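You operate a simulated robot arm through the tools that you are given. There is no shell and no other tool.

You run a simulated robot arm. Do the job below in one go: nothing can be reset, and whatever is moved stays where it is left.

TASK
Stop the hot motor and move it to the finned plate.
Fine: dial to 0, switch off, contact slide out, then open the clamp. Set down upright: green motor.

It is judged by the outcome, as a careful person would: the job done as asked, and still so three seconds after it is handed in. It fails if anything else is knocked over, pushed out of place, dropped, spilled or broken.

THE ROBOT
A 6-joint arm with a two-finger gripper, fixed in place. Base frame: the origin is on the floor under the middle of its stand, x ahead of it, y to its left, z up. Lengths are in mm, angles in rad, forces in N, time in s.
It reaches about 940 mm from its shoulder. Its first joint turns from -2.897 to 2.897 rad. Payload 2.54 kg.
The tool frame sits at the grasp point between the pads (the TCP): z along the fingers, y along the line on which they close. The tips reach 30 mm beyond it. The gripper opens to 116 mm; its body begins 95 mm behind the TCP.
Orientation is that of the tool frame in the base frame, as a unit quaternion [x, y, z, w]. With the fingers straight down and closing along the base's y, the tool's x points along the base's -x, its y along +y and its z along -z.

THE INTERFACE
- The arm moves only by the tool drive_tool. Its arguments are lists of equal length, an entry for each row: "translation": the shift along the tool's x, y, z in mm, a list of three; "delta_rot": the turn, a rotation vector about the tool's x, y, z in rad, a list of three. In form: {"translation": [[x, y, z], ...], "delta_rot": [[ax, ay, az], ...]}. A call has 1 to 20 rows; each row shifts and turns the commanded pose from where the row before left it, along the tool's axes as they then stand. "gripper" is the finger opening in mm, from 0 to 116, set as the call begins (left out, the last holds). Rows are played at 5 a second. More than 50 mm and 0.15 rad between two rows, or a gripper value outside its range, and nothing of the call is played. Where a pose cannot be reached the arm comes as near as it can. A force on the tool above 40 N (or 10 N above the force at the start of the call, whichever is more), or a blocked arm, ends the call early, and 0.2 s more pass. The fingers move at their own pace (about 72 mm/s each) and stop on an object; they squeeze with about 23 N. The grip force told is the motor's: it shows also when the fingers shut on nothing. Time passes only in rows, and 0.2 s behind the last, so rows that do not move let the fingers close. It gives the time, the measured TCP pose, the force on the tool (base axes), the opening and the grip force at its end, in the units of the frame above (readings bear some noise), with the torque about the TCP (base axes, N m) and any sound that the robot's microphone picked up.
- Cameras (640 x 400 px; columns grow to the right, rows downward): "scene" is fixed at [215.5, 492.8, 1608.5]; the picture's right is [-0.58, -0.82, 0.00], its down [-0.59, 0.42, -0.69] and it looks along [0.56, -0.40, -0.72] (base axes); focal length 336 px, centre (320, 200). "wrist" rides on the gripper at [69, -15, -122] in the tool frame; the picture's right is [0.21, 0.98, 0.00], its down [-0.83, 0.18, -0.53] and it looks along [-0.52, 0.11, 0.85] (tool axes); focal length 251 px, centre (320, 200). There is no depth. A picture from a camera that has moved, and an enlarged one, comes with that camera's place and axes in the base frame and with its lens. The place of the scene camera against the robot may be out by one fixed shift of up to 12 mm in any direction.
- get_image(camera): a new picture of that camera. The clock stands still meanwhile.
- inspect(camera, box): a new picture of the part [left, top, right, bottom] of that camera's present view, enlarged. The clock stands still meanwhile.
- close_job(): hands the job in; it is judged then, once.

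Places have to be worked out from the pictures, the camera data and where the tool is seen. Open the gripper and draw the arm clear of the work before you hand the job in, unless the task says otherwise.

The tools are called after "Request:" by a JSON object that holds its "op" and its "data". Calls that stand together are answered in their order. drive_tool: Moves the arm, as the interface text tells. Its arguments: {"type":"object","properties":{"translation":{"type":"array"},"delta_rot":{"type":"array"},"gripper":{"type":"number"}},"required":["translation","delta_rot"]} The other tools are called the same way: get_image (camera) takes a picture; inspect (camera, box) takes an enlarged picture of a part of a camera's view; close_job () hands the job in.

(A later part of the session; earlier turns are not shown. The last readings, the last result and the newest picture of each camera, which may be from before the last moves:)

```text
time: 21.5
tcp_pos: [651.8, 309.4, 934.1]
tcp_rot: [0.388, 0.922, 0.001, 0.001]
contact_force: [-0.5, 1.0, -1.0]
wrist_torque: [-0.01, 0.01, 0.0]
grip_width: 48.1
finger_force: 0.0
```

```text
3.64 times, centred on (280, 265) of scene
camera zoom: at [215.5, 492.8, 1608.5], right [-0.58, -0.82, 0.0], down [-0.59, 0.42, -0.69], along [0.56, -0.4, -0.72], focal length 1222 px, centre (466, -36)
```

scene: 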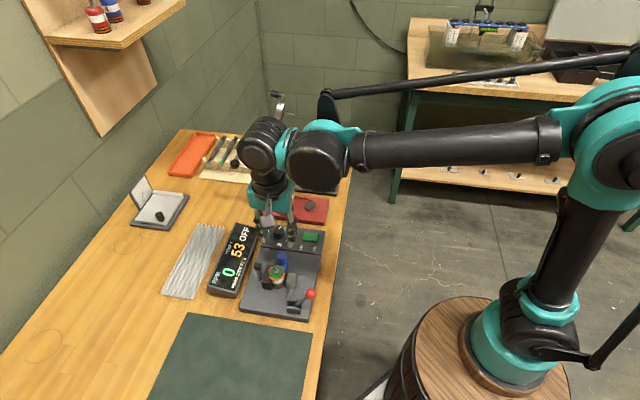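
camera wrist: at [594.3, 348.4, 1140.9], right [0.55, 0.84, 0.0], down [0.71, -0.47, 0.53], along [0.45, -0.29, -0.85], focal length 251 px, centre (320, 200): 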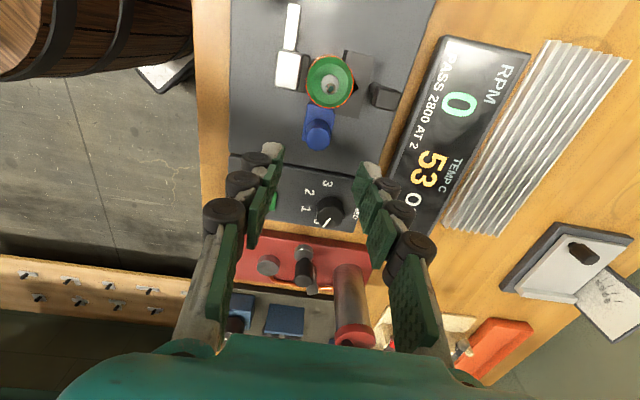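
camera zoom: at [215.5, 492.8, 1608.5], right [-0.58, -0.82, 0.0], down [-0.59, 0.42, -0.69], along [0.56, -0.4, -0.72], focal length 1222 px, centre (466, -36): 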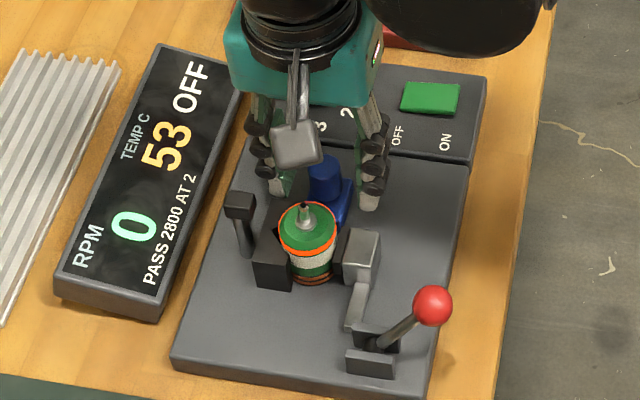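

The fingers straddle the blue knob with no contact. I close on it.

Request:
{"op": "drive_tool", "data": {"translation": [[0, 0, 0], [0, 0, 0], [0, 0, 0]], "delta_rot": [[0, 0, 0], [0, 0, 0], [0, 0, 0]], "gripper": 5}}

Request:
{"op": "inspect", "data": {"camera": "wrist", "box": [210, 40, 430, 210]}}

```text
time: 22.3
tcp_pos: [653.1, 309.5, 932.8]
tcp_rot: [0.387, 0.922, 0.001, 0.0]
contact_force: [0.1, 0.2, -2.0]
wrist_torque: [-0.05, 0.0, 0.05]
grip_width: 20.2
finger_force: 45.0
```

```text
2.35 times, centred on (320, 125) of wrist
camera zoom: at [592.5, 348.0, 1057.0], right [0.55, 0.84, 0.0], down [0.71, -0.46, 0.53], along [0.45, -0.29, -0.85], focal length 592 px, centre (320, 376)
```

zoom: 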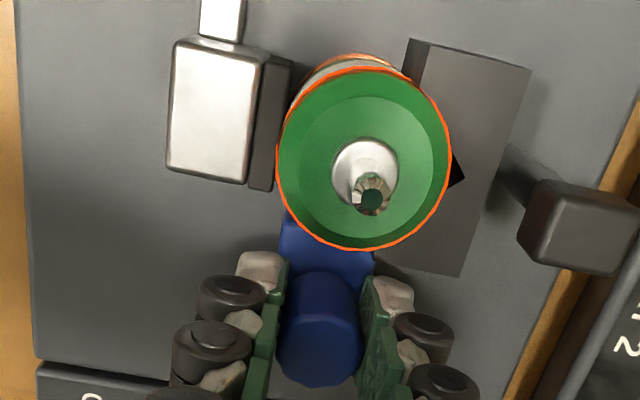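

Gripped at 20 mm with almost no side load. I pull the slide away from the motor (tool −x, toward the panel) in small steps.

Request:
{"op": "drive_tool", "data": {"translation": [[-4, 0, 0], [-4, 0, 0], [-4, 0, 0], [-4, 0, 0]], "delta_rot": [[0, 0, 0], [0, 0, 0], [0, 0, 0], [0, 0, 0]]}}

Request:
{"op": "inspect", "data": {"camera": "wrist", "box": [210, 40, 430, 210]}}

```text
time: 23.3
tcp_pos: [664.5, 297.6, 934.0]
tcp_rot: [0.388, 0.922, 0.001, 0.0]
contact_force: [2.8, 1.8, -8.8]
wrist_torque: [0.18, 0.13, 0.05]
grip_width: 20.4
finger_force: 45.3
```

```text
2.35 times, centred on (320, 125) of wrist
camera zoom: at [604.3, 336.2, 1057.0], right [0.55, 0.84, 0.0], down [0.71, -0.46, 0.53], along [0.45, -0.29, -0.85], focal length 592 px, centre (320, 376)
```

zoom: 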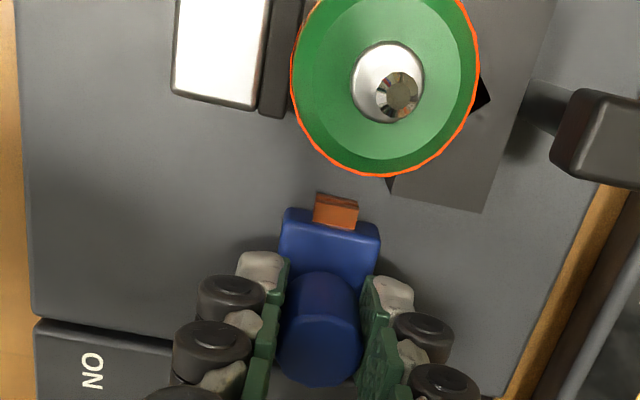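

The slide has come out 16 mm and its copper contact is clear of the motor. I carry on gently to find its end stop.

Request:
{"op": "drive_tool", "data": {"translation": [[-2, 0, 0], [-2, 0, 0], [-2, 0, 0], [-2, 0, 0]], "delta_rot": [[0, 0, 0], [0, 0, 0], [0, 0, 0], [0, 0, 0]]}}

Request:
{"op": "inspect", "data": {"camera": "wrist", "box": [210, 40, 430, 210]}}

```text
time: 24.3
tcp_pos: [668.4, 293.3, 934.5]
tcp_rot: [0.388, 0.922, 0.002, -0.001]
contact_force: [-12.0, 9.4, -12.0]
wrist_torque: [0.1, 0.29, 0.02]
grip_width: 20.4
finger_force: 45.3
```

```text
2.35 times, centred on (320, 125) of wrist
camera zoom: at [608.7, 331.8, 1057.3], right [0.55, 0.84, 0.0], down [0.71, -0.46, 0.53], along [0.45, -0.29, -0.85], focal length 592 px, centre (320, 376)
```

zoom: 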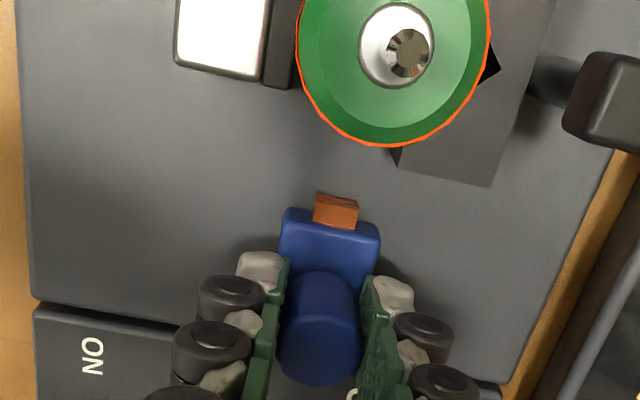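

At 22 mm a 15 N back-force shows the end stop: the contact slide is fully out. I release the knob and rise.

Request:
{"op": "drive_tool", "data": {"translation": [[0, 0, 0], [0, 0, 0], [0, 0, -20], [0, 0, -35], [0, 0, -35], [0, 0, 0]], "delta_rot": [[0, 0, 0], [0, 0, 0], [0, 0, 0], [0, 0, 0], [0, 0, 0], [0, 0, 0]], "gripper": 48}}

Request:
{"op": "get_image", "data": {"camera": "wrist"}}

Request:
{"op": "inspect", "data": {"camera": "scene", "box": [220, 210, 340, 320]}}

Request:
{"op": "inspect", "data": {"camera": "wrist", "box": [240, 0, 440, 150]}}

```text
time: 25.7
tcp_pos: [667.3, 291.4, 1023.5]
tcp_rot: [0.388, 0.922, 0.001, 0.001]
contact_force: [-0.2, -0.6, 0.0]
wrist_torque: [0.0, -0.04, 0.01]
grip_width: 47.8
finger_force: 0.1
```

```text
taken
camera wrist: at [607.3, 329.6, 1146.4], right [0.55, 0.84, 0.0], down [0.71, -0.46, 0.53], along [0.45, -0.29, -0.85], focal length 251 px, centre (320, 200)
```

wrist: 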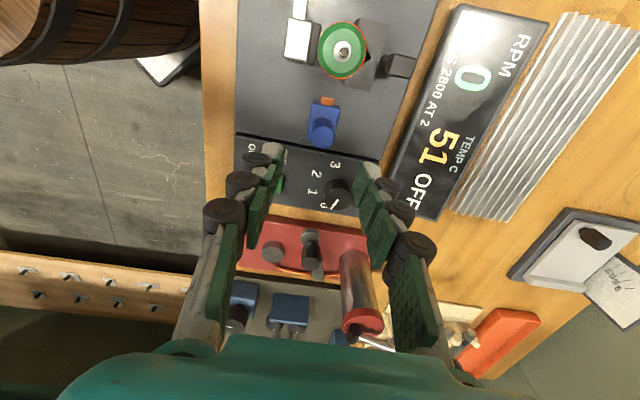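

```text
3.64 times, centred on (280, 265) of scene
camera zoom: at [215.5, 492.8, 1608.5], right [-0.58, -0.82, 0.0], down [-0.59, 0.42, -0.69], along [0.56, -0.4, -0.72], focal length 1222 px, centre (466, -36)
```

zoom: 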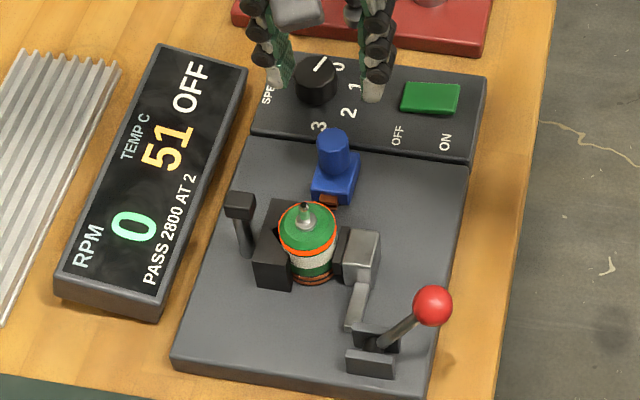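

```text
2.67 times, centred on (340, 75) of wrist
camera zoom: at [607.3, 329.6, 1146.4], right [0.55, 0.84, 0.0], down [0.71, -0.46, 0.53], along [0.45, -0.29, -0.85], focal length 670 px, centre (267, 533)
```

zoom: 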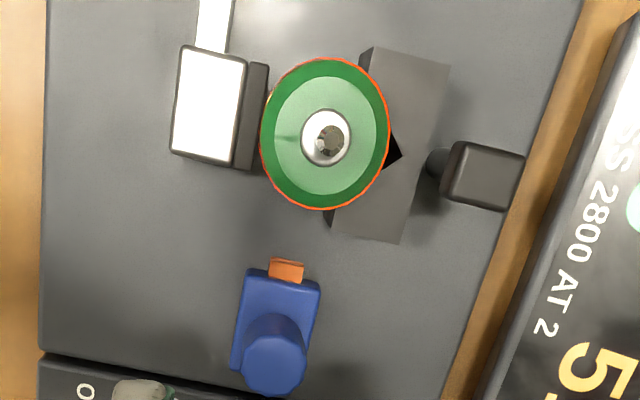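

The contact is clearly separated and the readout says OFF at 51 °C. Now the clamp: I move the camera to look at the lever's pivot and link from the −e2 side, rising first so the tips pass over the red ball.

Request:
{"op": "drive_tool", "data": {"translation": [[0, 0, -25], [38, -13.2, 0], [38, -13.2, 0], [38, -13.2, 0], [38, -13.2, 0], [38, -13.2, 0], [0, 0, 25], [0, 0, 25], [0, 0, 0]], "delta_rot": [[0, 0, 0], [0, 0, 0], [0, 0, 0], [0, 0, 0], [0, 0, 0], [0, 0, 0], [0, 0, 0], [0, 0, 0], [0, 0, 0]], "gripper": 30}}

Request:
{"op": "get_image", "data": {"camera": "wrist"}}

Request:
{"op": "inspect", "data": {"camera": "wrist", "box": [200, 80, 420, 250]}}

```text
time: 27.7
tcp_pos: [489.1, 381.9, 998.3]
tcp_rot: [0.388, 0.922, 0.001, 0.001]
contact_force: [-0.7, 0.7, -0.1]
wrist_torque: [0.0, -0.03, -0.02]
grip_width: 29.9
finger_force: 0.0
```

```text
taken
camera wrist: at [429.5, 421.0, 1121.3], right [0.55, 0.84, 0.0], down [0.71, -0.46, 0.53], along [0.45, -0.29, -0.85], focal length 251 px, centre (320, 200)
```

wrist: 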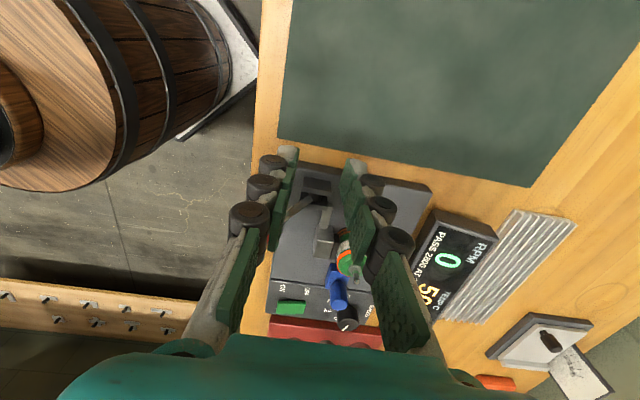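

```text
2.35 times, centred on (310, 165) of wrist
camera zoom: at [429.5, 421.0, 1121.3], right [0.55, 0.84, 0.0], down [0.71, -0.46, 0.53], along [0.45, -0.29, -0.85], focal length 592 px, centre (344, 282)
```

zoom: 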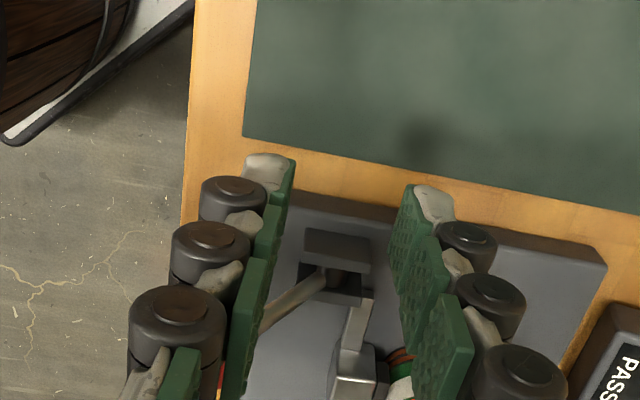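

The fingers hide the pivot, so I open the gripper (nothing is near them here) and look again.

Request:
{"op": "drive_tool", "data": {"translation": [[0, 0, 0], [0, 0, 0], [0, 0, 0]], "delta_rot": [[0, 0, 0], [0, 0, 0], [0, 0, 0]], "gripper": 116}}

Request:
{"op": "inspect", "data": {"camera": "wrist", "box": [250, 150, 410, 280]}}

Request:
{"op": "inspect", "data": {"camera": "scene", "box": [270, 255, 330, 325]}}

```text
time: 28.5
tcp_pos: [491.2, 381.1, 998.1]
tcp_rot: [0.388, 0.922, 0.001, 0.0]
contact_force: [-1.0, -0.3, -0.4]
wrist_torque: [0.03, -0.04, 0.0]
grip_width: 116.0
finger_force: 0.1
```

```text
3.08 times, centred on (330, 215) of wrist
camera zoom: at [429.7, 420.9, 1121.5], right [0.55, 0.84, 0.0], down [0.71, -0.46, 0.53], along [0.45, -0.29, -0.85], focal length 774 px, centre (289, 154)
```

zoom: 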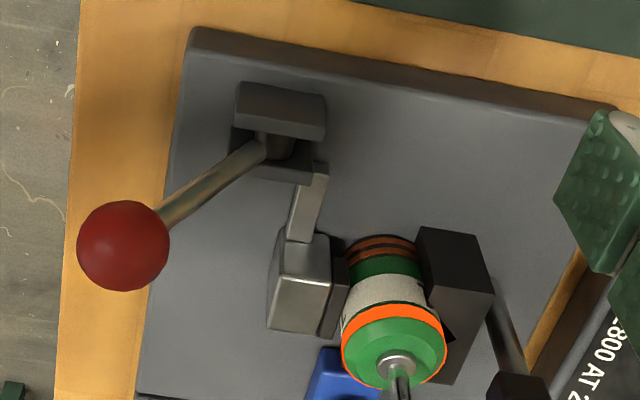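

```text
5.71 times, centred on (300, 290) of scene
camera zoom: at [215.5, 492.8, 1608.5], right [-0.58, -0.82, 0.0], down [-0.59, 0.42, -0.69], along [0.56, -0.4, -0.72], focal length 1920 px, centre (434, -314)
```

zoom: 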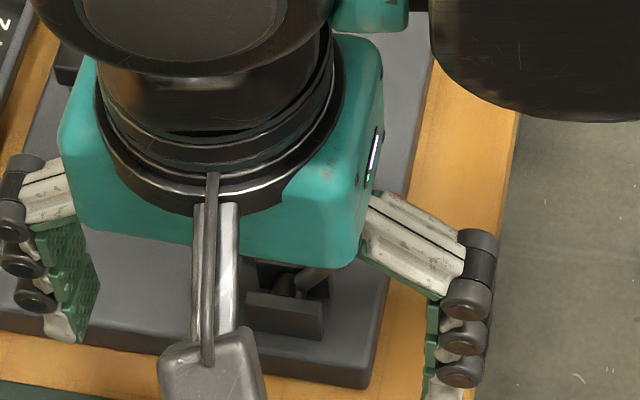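

The lever pivots at about (543, 341, 892) in the e1–z plane with the ball at (511.5, 316, 967), leaning 28° toward the table front. I grip the ball across that plane so that I can feel which way opens the jaw. First I rise, turn 90° and go above the ball.

Request:
{"op": "drive_tool", "data": {"translation": [[0, 0, -45], [0, 0, 0], [0, 0, 0], [0, 0, 0], [0, 0, 0], [0, 0, 0], [0, 0, 0], [0, 0, 0], [0, 0, 0], [0, 0, 0], [0, 0, 0], [0, 0, 0], [15.1, -30.7, 0], [15.1, -30.7, 0], [0, 0, 0]], "delta_rot": [[0, 0, 0], [0, 0, -0.1426], [0, 0, -0.1426], [0, 0, -0.1426], [0, 0, -0.1426], [0, 0, -0.1426], [0, 0, -0.1426], [0, 0, -0.1426], [0, 0, -0.1426], [0, 0, -0.1426], [0, 0, -0.1426], [0, 0, -0.1426], [0, 0, 0], [0, 0, 0], [0, 0, 0]], "gripper": 60}}

Request:
{"op": "get_image", "data": {"camera": "wrist"}}

Request:
{"op": "inspect", "data": {"camera": "wrist", "box": [220, 60, 420, 210]}}

```text
time: 31.7
tcp_pos: [513.0, 315.6, 1044.6]
tcp_rot: [-0.377, 0.926, 0.001, 0.0]
contact_force: [1.0, -0.9, 0.5]
wrist_torque: [0.0, 0.01, 0.02]
grip_width: 60.0
finger_force: 0.0
```

```text
taken
camera wrist: at [472.2, 256.9, 1168.0], right [-0.84, 0.55, 0.0], down [0.46, 0.71, 0.54], along [0.29, 0.45, -0.84], focal length 251 px, centre (320, 200)
```

wrist: 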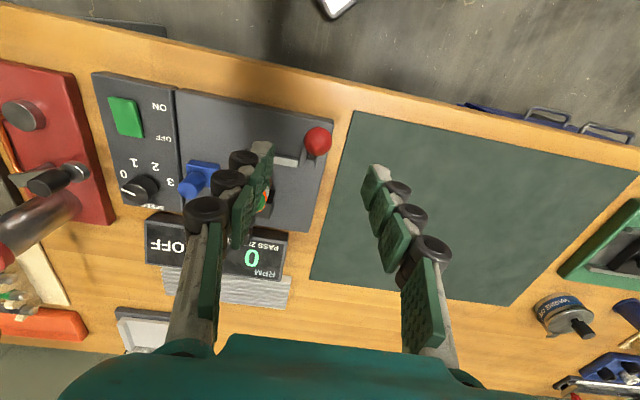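

```text
2.67 times, centred on (320, 135) of wrist
camera zoom: at [472.2, 256.9, 1168.0], right [-0.84, 0.55, 0.0], down [0.46, 0.71, 0.54], along [0.29, 0.45, -0.84], focal length 670 px, centre (320, 373)
```

zoom: 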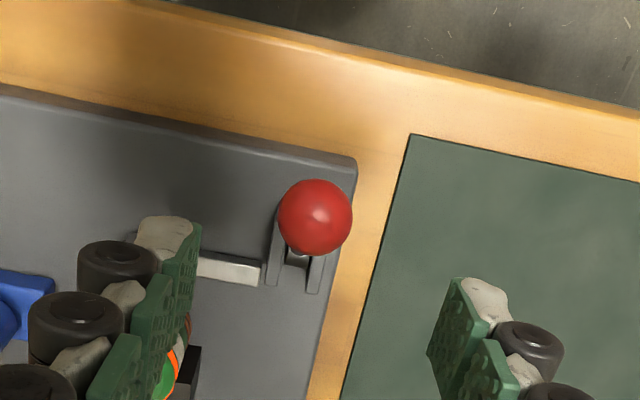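

The ball sits centred between the open fingers. I descend so the pads are level with the ball, then close on it.

Request:
{"op": "drive_tool", "data": {"translation": [[0, 0, 30], [0, 0, 30], [0, 0, 13], [0, 0, 0]], "delta_rot": [[0, 0, 0], [0, 0, 0], [0, 0, 0], [0, 0, 0]]}}

Request:
{"op": "drive_tool", "data": {"translation": [[0, 0, 0], [0, 0, 0], [0, 0, 0]], "delta_rot": [[0, 0, 0], [0, 0, 0], [0, 0, 0]], "gripper": 5}}

Request:
{"op": "get_image", "data": {"camera": "wrist"}}

Request:
{"op": "inspect", "data": {"camera": "scene", "box": [220, 210, 340, 320]}}

```text
time: 32.7
tcp_pos: [509.6, 318.0, 971.6]
tcp_rot: [-0.376, 0.926, 0.0, 0.0]
contact_force: [-0.1, -0.8, 0.5]
wrist_torque: [0.0, 0.01, 0.0]
grip_width: 60.0
finger_force: 0.0
```

```text
time: 33.5
tcp_pos: [510.9, 316.1, 971.8]
tcp_rot: [-0.376, 0.926, 0.0, 0.001]
contact_force: [23.3, -22.6, -0.5]
wrist_torque: [-0.17, -0.22, 0.01]
grip_width: 26.7
finger_force: 16.1
```

```text
taken
camera wrist: at [471.4, 258.0, 1094.7], right [-0.83, 0.55, 0.0], down [0.47, 0.7, 0.54], along [0.3, 0.45, -0.84], focal length 251 px, centre (320, 200)
```

wrist: 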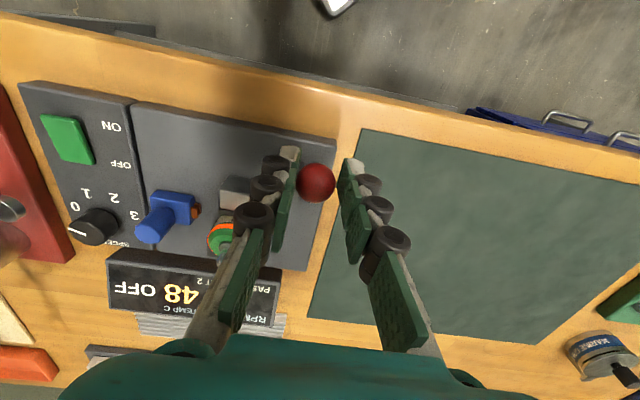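

```text
3.64 times, centred on (280, 265) of scene
camera zoom: at [215.5, 492.8, 1608.5], right [-0.58, -0.82, 0.0], down [-0.59, 0.42, -0.69], along [0.56, -0.4, -0.72], focal length 1222 px, centre (466, -36)
```

zoom: 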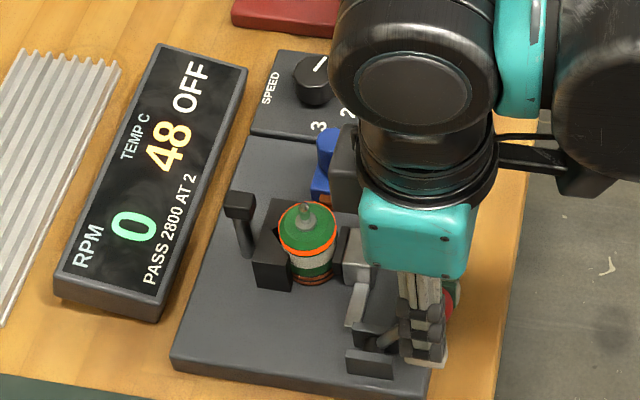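

The left finger touched first (32 N sideways at 26.7 mm), so the ball lies about 1.7 mm toward tool −y. I shift that way to centre the grip.

Request:
{"op": "drive_tool", "data": {"translation": [[0, -1, 0], [0, -0.8, 0], [0, 0, 0], [0, 0, 0]], "delta_rot": [[0, 0, 0], [0, 0, 0], [0, 0, 0], [0, 0, 0]]}}

Request:
{"op": "inspect", "data": {"camera": "wrist", "box": [180, 110, 400, 280]}}

```text
time: 34.5
tcp_pos: [511.5, 315.7, 971.7]
tcp_rot: [-0.376, 0.927, 0.001, 0.001]
contact_force: [25.5, -13.6, -3.4]
wrist_torque: [-0.06, -0.21, 0.09]
grip_width: 24.0
finger_force: 14.3
```

```text
2.35 times, centred on (290, 195) of wrist
camera zoom: at [472.2, 256.4, 1094.6], right [-0.83, 0.55, 0.0], down [0.46, 0.7, 0.54], along [0.29, 0.45, -0.84], focal length 592 px, centre (391, 212)
```

zoom: 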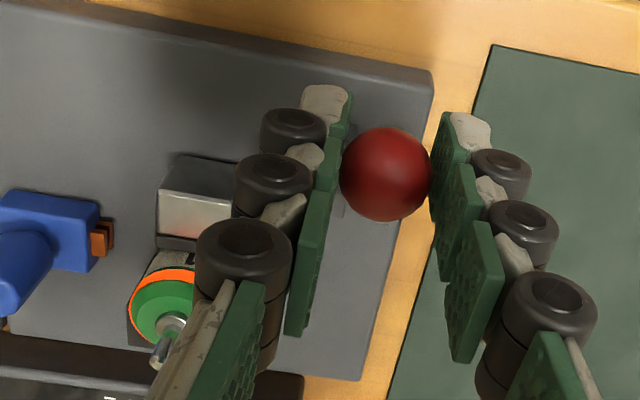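

Still one-sided but closer (24 mm). I shift another 1.2 mm the same way.

Request:
{"op": "drive_tool", "data": {"translation": [[0, -0.7, 0], [0, -0.6, 0], [0, 0, 0], [0, 0, 0]], "delta_rot": [[0, 0, 0], [0, 0, 0], [0, 0, 0], [0, 0, 0]]}}

Request:
{"op": "inspect", "data": {"camera": "wrist", "box": [180, 110, 400, 280]}}

```text
time: 35.5
tcp_pos: [512.8, 314.5, 972.8]
tcp_rot: [-0.377, 0.926, 0.001, 0.001]
contact_force: [9.8, -4.5, -4.1]
wrist_torque: [-0.17, 0.06, 0.03]
grip_width: 21.9
finger_force: 44.7
```

```text
2.35 times, centred on (290, 195) of wrist
camera zoom: at [472.9, 255.4, 1094.7], right [-0.84, 0.55, 0.0], down [0.46, 0.71, 0.54], along [0.29, 0.45, -0.84], focal length 592 px, centre (391, 212)
```

zoom: 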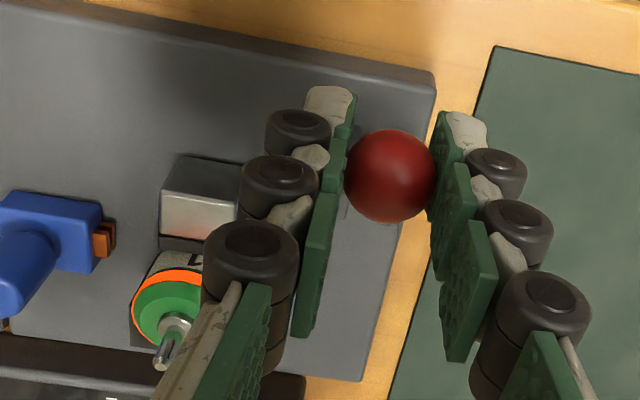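

Both pads now hold the ball (21.9 mm, 45 N motor reading). I try a small arc toward the motor side (+e1 and up) and watch the force and the jaw.

Request:
{"op": "drive_tool", "data": {"translation": [[-2.7, 0, -1.4], [-2.7, 0, -1.3], [-2.7, 0, -1.1], [0, 0, 0]], "delta_rot": [[0, 0, 0], [0, 0, 0], [0, 0, 0], [0, 0, 0]]}}

Request:
{"op": "inspect", "data": {"camera": "wrist", "box": [180, 110, 400, 280]}}

```text
time: 36.5
tcp_pos: [517.8, 319.1, 975.3]
tcp_rot: [-0.376, 0.926, 0.001, 0.001]
contact_force: [-9.4, -17.2, 2.7]
wrist_torque: [-0.9, 0.86, -0.01]
grip_width: 21.6
finger_force: 44.8
```

```text
2.35 times, centred on (290, 195) of wrist
camera zoom: at [478.0, 260.6, 1098.0], right [-0.84, 0.55, 0.0], down [0.46, 0.71, 0.54], along [0.29, 0.45, -0.84], focal length 592 px, centre (391, 212)
```

zoom: 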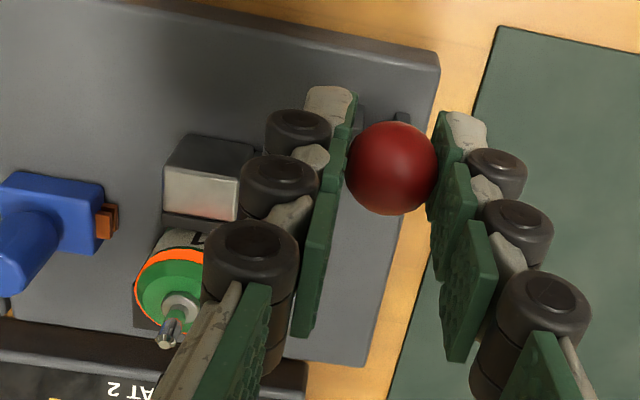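

The ball moved about 6.5 mm with ~19 N resistance, and the jaw's corner hasn't visibly moved yet. I zoom on the jaw and motor interface before deciding on the direction.

Request:
{"op": "inspect", "data": {"camera": "wrist", "box": [210, 150, 290, 240]}}

Request:
{"op": "inspect", "data": {"camera": "scene", "box": [260, 255, 320, 320]}}

```text
4.44 times, centred on (250, 195) of wrist
camera zoom: at [478.0, 260.6, 1098.0], right [-0.84, 0.55, 0.0], down [0.46, 0.71, 0.54], along [0.29, 0.45, -0.84], focal length 1118 px, centre (631, 222)
```

zoom: 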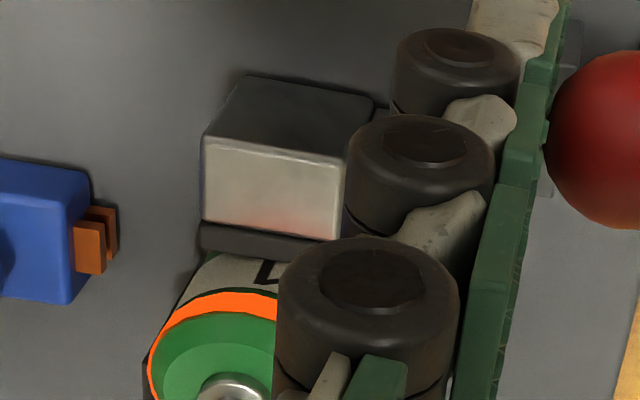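

```text
6.15 times, centred on (290, 288) of scene
camera zoom: at [215.5, 492.8, 1608.5], right [-0.58, -0.82, 0.0], down [-0.59, 0.42, -0.69], along [0.56, -0.4, -0.72], focal length 2068 px, centre (505, -338)
```

zoom: 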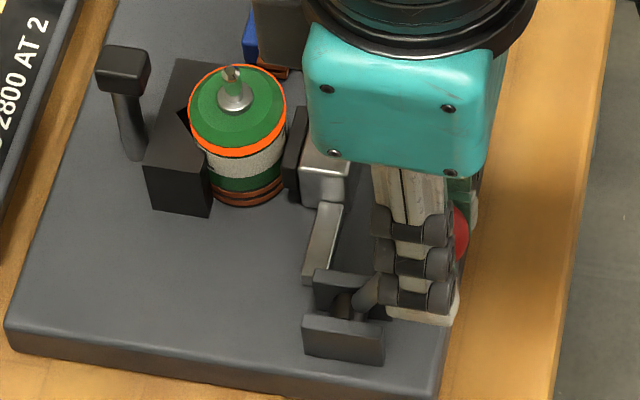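

The jaw still seems to touch. I go on a little further in the same direction, as the lever does turn, and compare.

Request:
{"op": "drive_tool", "data": {"translation": [[-2.8, 0, -1.1], [-2.8, 0, -1.0], [-2.8, 0, -0.9], [0, 0, 0]], "delta_rot": [[0, 0, 0], [0, 0, 0], [0, 0, 0], [0, 0, 0]]}}

Request:
{"op": "inspect", "data": {"camera": "wrist", "box": [210, 150, 290, 240]}}

Request:
{"op": "inspect", "data": {"camera": "scene", "box": [260, 255, 320, 320]}}

```text
time: 37.5
tcp_pos: [523.9, 325.6, 978.7]
tcp_rot: [-0.377, 0.926, 0.001, 0.001]
contact_force: [-18.4, -3.9, 1.8]
wrist_torque: [-0.69, 0.92, 0.01]
grip_width: 21.9
finger_force: 45.3
```

```text
4.44 times, centred on (250, 195) of wrist
camera zoom: at [484.1, 266.5, 1101.5], right [-0.84, 0.55, 0.0], down [0.46, 0.71, 0.54], along [0.29, 0.45, -0.84], focal length 1118 px, centre (631, 222)
```

zoom: 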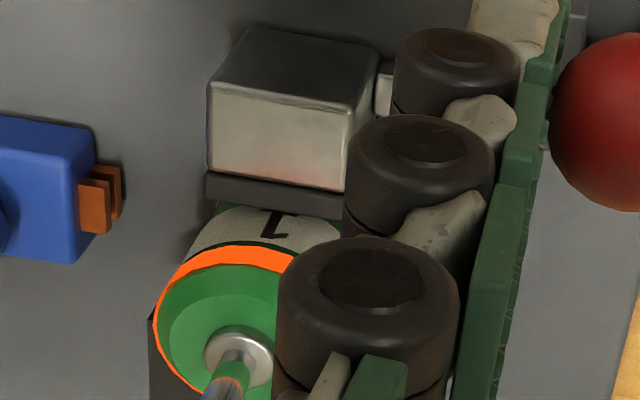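

```text
6.15 times, centred on (290, 288) of scene
camera zoom: at [215.5, 492.8, 1608.5], right [-0.58, -0.82, 0.0], down [-0.59, 0.42, -0.69], along [0.56, -0.4, -0.72], focal length 2068 px, centre (505, -338)
```

zoom: 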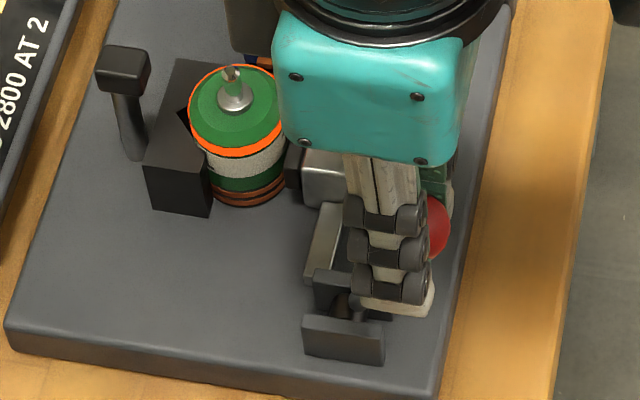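

The motor's printed band is becoming visible under the jaw pad, so this is the opening direction, but the ball is slipping in the grip. I release it, rise, and set up to push the ball from its front side with closed fingers instead.

Request:
{"op": "drive_tool", "data": {"translation": [[0, 0, 0], [0, 0, 0], [0, 0, -30], [0, 0, -30], [37, 0, 0], [0, 0, 0]], "delta_rot": [[0, 0, 0], [0, 0, 0], [0, 0, 0], [0, 0, 0], [0, 0, 0], [0, 0, 0]], "gripper": 60}}

Request:
{"op": "drive_tool", "data": {"translation": [[0, 0, 0], [0, 0, 0], [0, 0, 0]], "delta_rot": [[0, 0, 0], [0, 0, 0], [0, 0, 0]], "gripper": 0}}

Request:
{"op": "get_image", "data": {"camera": "wrist"}}

Request:
{"op": "inspect", "data": {"camera": "scene", "box": [220, 210, 340, 320]}}

```text
time: 38.9
tcp_pos: [496.3, 302.2, 1039.5]
tcp_rot: [-0.377, 0.926, 0.0, 0.001]
contact_force: [0.0, 0.8, -0.3]
wrist_torque: [-0.04, 0.0, -0.03]
grip_width: 60.0
finger_force: 0.1
```

```text
time: 39.7
tcp_pos: [497.0, 303.3, 1040.1]
tcp_rot: [-0.377, 0.926, 0.0, 0.001]
contact_force: [0.3, 0.2, -0.1]
wrist_torque: [0.01, -0.02, -0.04]
grip_width: 0.0
finger_force: 23.3
```

```text
taken
camera wrist: at [457.4, 243.9, 1162.2], right [-0.84, 0.55, 0.0], down [0.46, 0.71, 0.54], along [0.29, 0.45, -0.84], focal length 251 px, centre (320, 200)
```

wrist: 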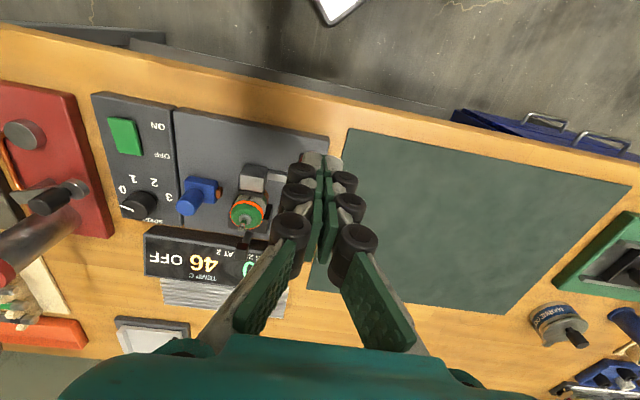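

```text
3.64 times, centred on (280, 265) of scene
camera zoom: at [215.5, 492.8, 1608.5], right [-0.58, -0.82, 0.0], down [-0.59, 0.42, -0.69], along [0.56, -0.4, -0.72], focal length 1222 px, centre (466, -36)
```

zoom: 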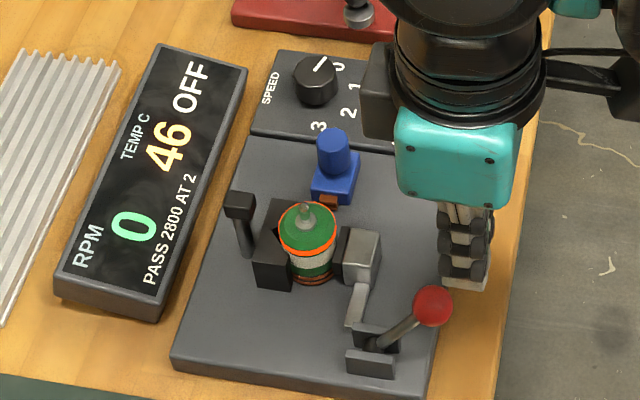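

With the grip gone the lever sprang back to where it was, so it is a sprung toggle that must be pushed right over centre. I line up the closed fingers 5 mm in front of the ball and go down to its height.

Request:
{"op": "drive_tool", "data": {"translation": [[12, -3, 0], [0, 0, 25], [0, 0, 26], [0, 0, 0]], "delta_rot": [[0, 0, 0], [0, 0, 0], [0, 0, 0], [0, 0, 0]]}}

Request:
{"op": "get_image", "data": {"camera": "wrist"}}

Request:
{"op": "inspect", "data": {"camera": "scene", "box": [260, 245, 340, 325]}}

```text
time: 40.7
tcp_pos: [492.3, 288.7, 985.7]
tcp_rot: [-0.377, 0.926, 0.0, 0.001]
contact_force: [0.6, 0.3, 0.5]
wrist_torque: [-0.03, -0.02, 0.01]
grip_width: 0.2
finger_force: 23.1
```

```text
taken
camera wrist: at [452.1, 230.1, 1108.4], right [-0.84, 0.55, 0.0], down [0.46, 0.71, 0.54], along [0.29, 0.45, -0.84], focal length 251 px, centre (320, 200)
```

wrist: 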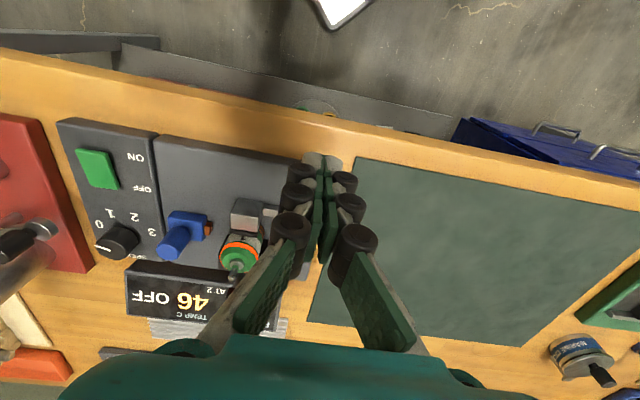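

```text
5.00 times, centred on (300, 285) of scene
camera zoom: at [215.5, 492.8, 1608.5], right [-0.58, -0.82, 0.0], down [-0.59, 0.42, -0.69], along [0.56, -0.4, -0.72], focal length 1680 px, centre (420, -225)
```

zoom: 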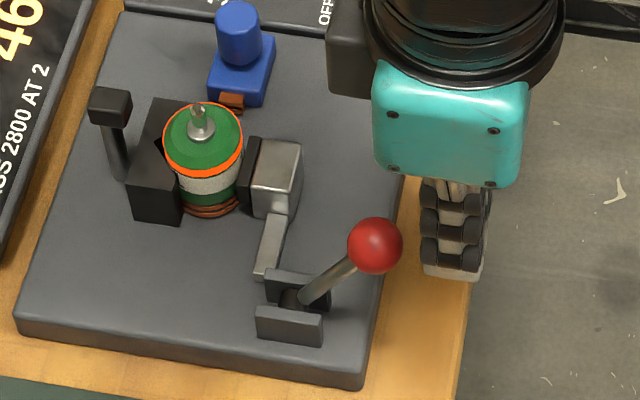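

I'm 3.5 mm off sideways, so I correct that and then push the ball toward the motor side in small steps.

Request:
{"op": "drive_tool", "data": {"translation": [[0, 3.2, 0], [-6, 0, 0], [-5, 0, 0], [-5, 0, 0], [-5, 0, 0], [-5, 0, 0], [-5, 0, 0]], "delta_rot": [[0, 0, 0], [0, 0, 0], [0, 0, 0], [0, 0, 0], [0, 0, 0], [0, 0, 0], [0, 0, 0]]}}

Request:
{"op": "get_image", "data": {"camera": "wrist"}}

Request:
{"op": "inspect", "data": {"camera": "scene", "box": [260, 245, 340, 325]}}

```text
time: 42.3
tcp_pos: [509.9, 312.9, 986.8]
tcp_rot: [-0.376, 0.927, 0.0, 0.001]
contact_force: [0.7, 0.3, 0.3]
wrist_torque: [0.03, -0.02, -0.01]
grip_width: 0.0
finger_force: 28.8
```

```text
taken
camera wrist: at [471.6, 254.1, 1110.2], right [-0.84, 0.55, 0.0], down [0.46, 0.7, 0.54], along [0.29, 0.45, -0.84], focal length 251 px, centre (320, 200)
```

wrist: 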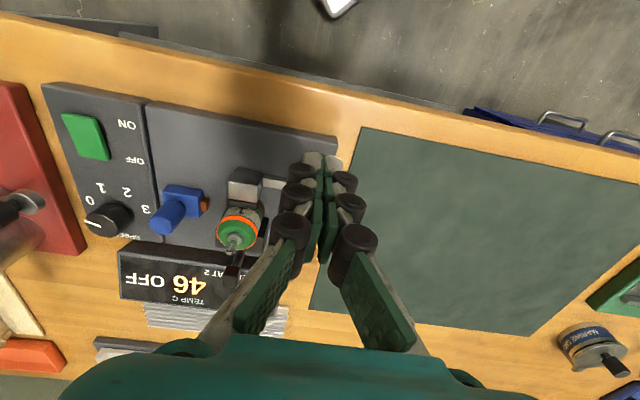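

```text
5.00 times, centred on (300, 285) of scene
camera zoom: at [215.5, 492.8, 1608.5], right [-0.58, -0.82, 0.0], down [-0.59, 0.42, -0.69], along [0.56, -0.4, -0.72], focal length 1680 px, centre (420, -225)
```

zoom: 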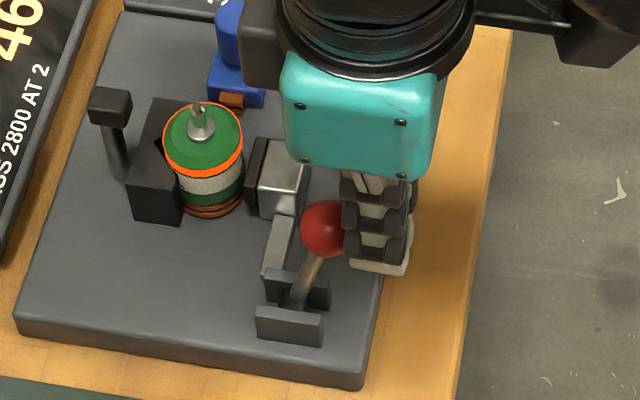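

The lever is coming up and the jaw is moving off the motor. I keep pushing past centre.

Request:
{"op": "drive_tool", "data": {"translation": [[-5, 0, 0], [-5, 0, 0], [-5, 0, 0], [-5, 0, 0], [-5, 0, 0], [-5, 0, 0]], "delta_rot": [[0, 0, 0], [0, 0, 0], [0, 0, 0], [0, 0, 0], [0, 0, 0], [0, 0, 0]]}}

Request:
{"op": "inspect", "data": {"camera": "scene", "box": [260, 245, 340, 325]}}

Request:
{"op": "inspect", "data": {"camera": "wrist", "box": [180, 110, 400, 280]}}

```text
time: 43.7
tcp_pos: [533.6, 334.2, 986.5]
tcp_rot: [-0.377, 0.926, 0.0, 0.001]
contact_force: [0.1, 0.3, -0.7]
wrist_torque: [0.0, 0.02, 0.03]
grip_width: 0.1
finger_force: 28.6
```

```text
5.00 times, centred on (300, 285) of scene
camera zoom: at [215.5, 492.8, 1608.5], right [-0.58, -0.82, 0.0], down [-0.59, 0.42, -0.69], along [0.56, -0.4, -0.72], focal length 1680 px, centre (420, -225)
```

zoom: 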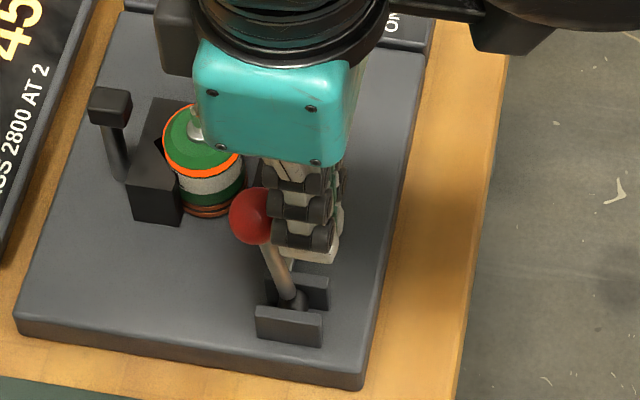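

```text
2.35 times, centred on (290, 195) of wrist
camera zoom: at [493.6, 275.1, 1109.4], right [-0.84, 0.55, 0.0], down [0.46, 0.71, 0.54], along [0.29, 0.45, -0.84], focal length 592 px, centre (391, 212)
```

zoom: 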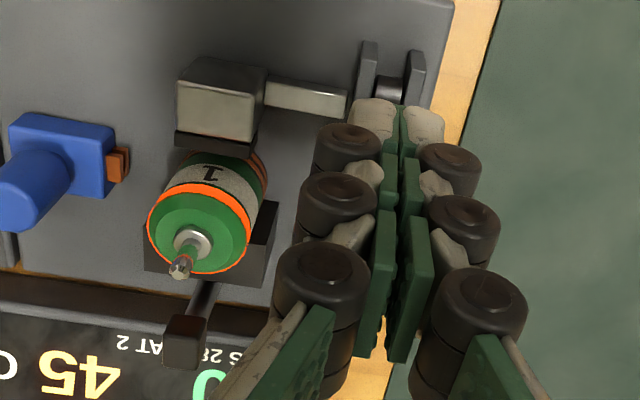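

The jaw has clearly backed off and the lever is just past vertical. I push on in the same direction to its open stop.

Request:
{"op": "drive_tool", "data": {"translation": [[-5, 0, 0], [-5, 0, 0], [-5, 0, 0], [-5, 0, 1], [-5, 0, 1]], "delta_rot": [[0, 0, 0], [0, 0, 0], [0, 0, 0], [0, 0, 0], [0, 0, 0]]}}

Request:
{"op": "inspect", "data": {"camera": "scene", "box": [260, 245, 340, 325]}}

Request:
{"op": "inspect", "data": {"camera": "wrist", "box": [180, 110, 400, 280]}}

```text
time: 44.9
tcp_pos: [551.4, 352.2, 984.5]
tcp_rot: [-0.377, 0.926, 0.001, 0.001]
contact_force: [-0.3, 0.3, 0.5]
wrist_torque: [0.01, 0.03, 0.0]
grip_width: 0.1
finger_force: 28.8
```

```text
5.00 times, centred on (300, 285) of scene
camera zoom: at [215.5, 492.8, 1608.5], right [-0.58, -0.82, 0.0], down [-0.59, 0.42, -0.69], along [0.56, -0.4, -0.72], focal length 1680 px, centre (420, -225)
```

zoom: 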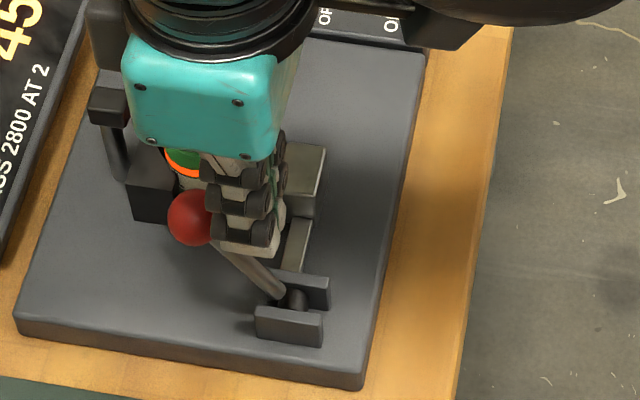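

```text
2.35 times, centred on (290, 195) of wrist
camera zoom: at [510.8, 293.4, 1107.6], right [-0.84, 0.55, 0.0], down [0.46, 0.71, 0.54], along [0.29, 0.45, -0.84], focal length 592 px, centre (391, 212)
```

zoom: 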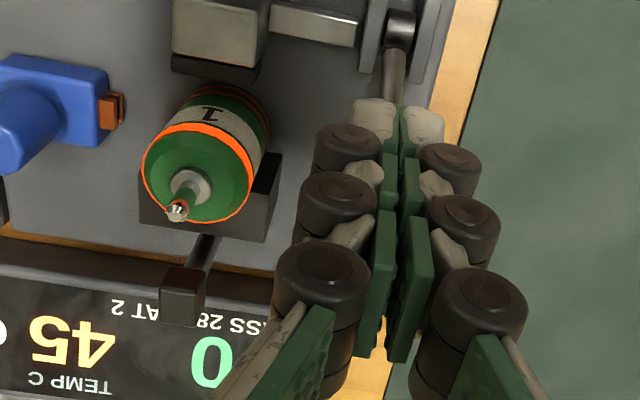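

There is still no end-stop force at about 27° past vertical. I follow the lever's arc further, moving forward and down.

Request:
{"op": "drive_tool", "data": {"translation": [[-5, 0, 2.5], [-5, 0, 3], [-5, 0, 3.5]], "delta_rot": [[0, 0, 0], [0, 0, 0], [0, 0, 0]]}}

Request:
{"op": "inspect", "data": {"camera": "scene", "box": [260, 245, 340, 325]}}

Request:
{"op": "inspect", "data": {"camera": "wrist", "box": [180, 110, 400, 280]}}

```text
time: 45.5
tcp_pos: [552.7, 355.1, 980.0]
tcp_rot: [-0.377, 0.926, -0.001, -0.005]
contact_force: [-15.8, -14.5, 0.4]
wrist_torque: [-0.3, 0.25, 0.01]
grip_width: 5.9
finger_force: 28.8
stopped in row 3: the force on the tool passed its limit at 47 N (the readings are from after the stop); the commanded pose is now the measured one
```

```text
5.00 times, centred on (300, 285) of scene
camera zoom: at [215.5, 492.8, 1608.5], right [-0.58, -0.82, 0.0], down [-0.59, 0.42, -0.69], along [0.56, -0.4, -0.72], focal length 1680 px, centre (420, -225)
```

zoom: 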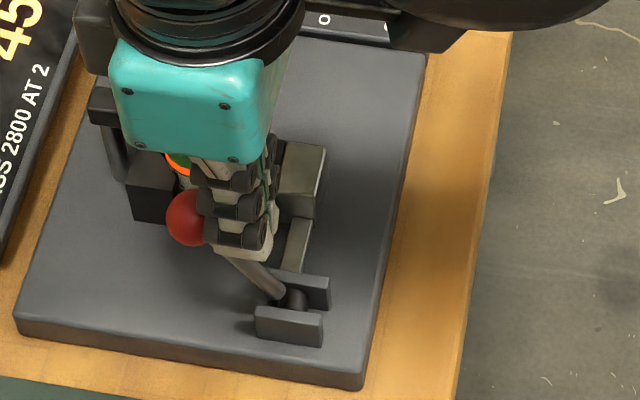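

```text
2.35 times, centred on (290, 195) of wrist
camera zoom: at [514.5, 296.6, 1104.1], right [-0.84, 0.55, 0.0], down [0.47, 0.71, 0.53], along [0.29, 0.44, -0.85], focal length 592 px, centre (391, 212)
```

zoom: 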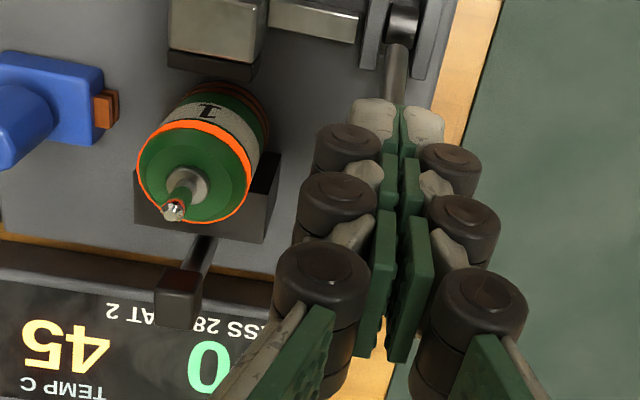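

47 N at about 29° past vertical: that is the lever's open stop, and the jaw is well clear of the motor. I back off, rise, and check that it stays open.

Request:
{"op": "drive_tool", "data": {"translation": [[8, 0, 0], [12, 0, 0], [0, 0, -40], [0, 0, -40], [0, 0, 0]], "delta_rot": [[0, 0, 0], [0, 0, 0], [0, 0, 0], [0, 0, 0], [0, 0, 0]]}}

Request:
{"op": "get_image", "data": {"camera": "wrist"}}

Request:
{"op": "inspect", "data": {"camera": "wrist", "box": [200, 120, 360, 260]}}

Request:
{"op": "inspect", "data": {"camera": "scene", "box": [240, 235, 340, 325]}}

```text
time: 46.7
tcp_pos: [541.2, 341.9, 1057.3]
tcp_rot: [-0.377, 0.926, 0.0, -0.003]
contact_force: [-0.1, -0.4, 0.5]
wrist_torque: [0.04, -0.01, 0.05]
grip_width: 0.0
finger_force: 28.4
```

```text
taken
camera wrist: at [502.9, 283.4, 1181.4], right [-0.84, 0.55, 0.0], down [0.47, 0.71, 0.53], along [0.29, 0.44, -0.85], focal length 251 px, centre (320, 200)
```

wrist: 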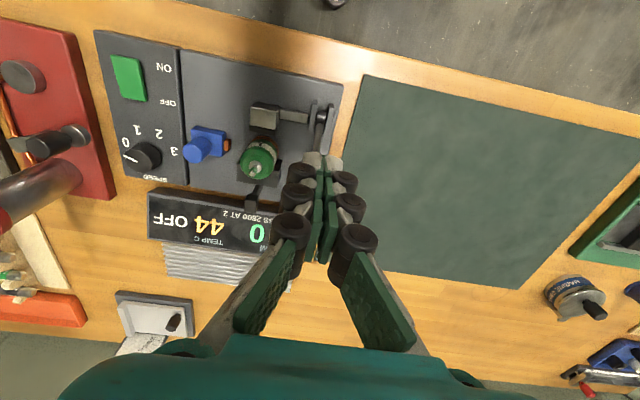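

```text
2.86 times, centred on (280, 190) of wrist
camera zoom: at [502.9, 283.4, 1181.4], right [-0.84, 0.55, 0.0], down [0.47, 0.71, 0.53], along [0.29, 0.44, -0.85], focal length 718 px, centre (434, 229)
```

zoom: 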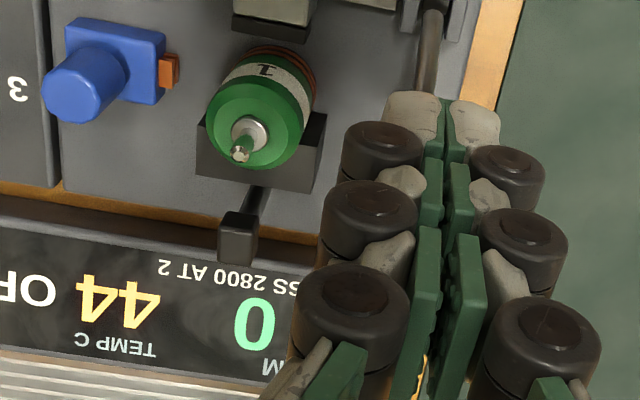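

```text
4.44 times, centred on (290, 280) of scene
camera zoom: at [215.5, 492.8, 1608.5], right [-0.58, -0.82, 0.0], down [-0.59, 0.42, -0.69], along [0.56, -0.4, -0.72], focal length 1493 px, centre (453, -156)
```

zoom: 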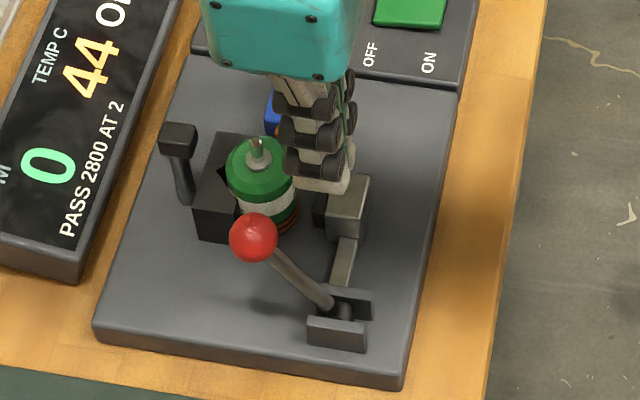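

The lever stays open and the jaw is off the motor (44 °C). Before gripping the motor I remove the slight tool tilt left by the force stop, move over it, and refine its position.

Request:
{"op": "drive_tool", "data": {"translation": [[0, 0, 0], [-25.8, -28.9, 0], [-25.8, -28.9, 0], [0, 0, 0], [0, 0, 0]], "delta_rot": [[0.0023, -0.0056, 0], [0, 0, 0], [0, 0, 0], [0, 0, 0], [0, 0, 0]], "gripper": 80}}

Request:
{"op": "get_image", "data": {"camera": "wrist"}}

Request:
{"op": "inspect", "data": {"camera": "wrist", "box": [230, 90, 410, 220]}}

Request:
{"op": "inspect", "data": {"camera": "scene", "box": [240, 235, 340, 325]}}

```text
time: 47.9
tcp_pos: [619.2, 338.0, 1059.8]
tcp_rot: [-0.377, 0.926, -0.001, 0.0]
contact_force: [0.8, -0.7, -1.0]
wrist_torque: [0.02, -0.02, 0.01]
grip_width: 79.9
finger_force: 0.0
```

```text
taken
camera wrist: at [579.1, 279.2, 1182.5], right [-0.84, 0.55, 0.0], down [0.46, 0.71, 0.53], along [0.29, 0.45, -0.85], focal length 251 px, centre (320, 200)
```

wrist: 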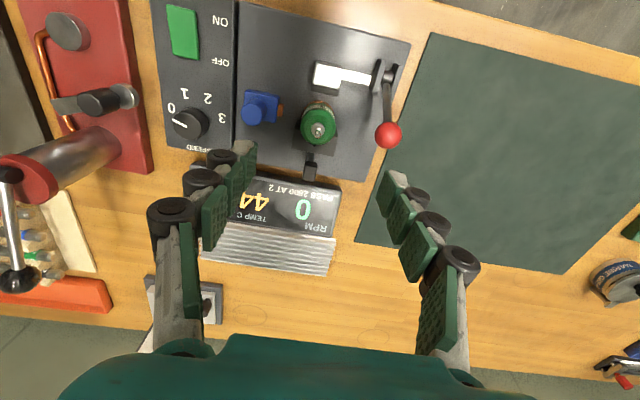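

```text
3.08 times, centred on (320, 155) of wrist
camera zoom: at [579.1, 279.2, 1182.5], right [-0.84, 0.55, 0.0], down [0.46, 0.71, 0.53], along [0.29, 0.45, -0.85], focal length 774 px, centre (320, 338)
```

zoom: 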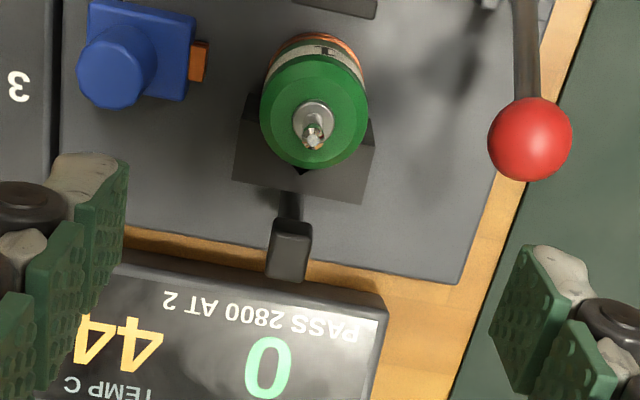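

```text
4.44 times, centred on (290, 280) of scene
camera zoom: at [215.5, 492.8, 1608.5], right [-0.58, -0.82, 0.0], down [-0.59, 0.42, -0.69], along [0.56, -0.4, -0.72], focal length 1493 px, centre (453, -156)
```

zoom: 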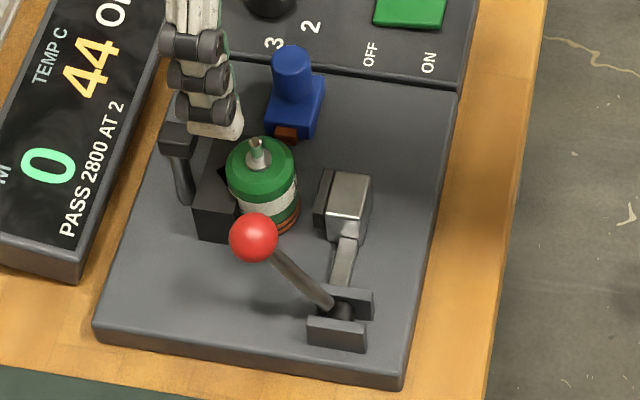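

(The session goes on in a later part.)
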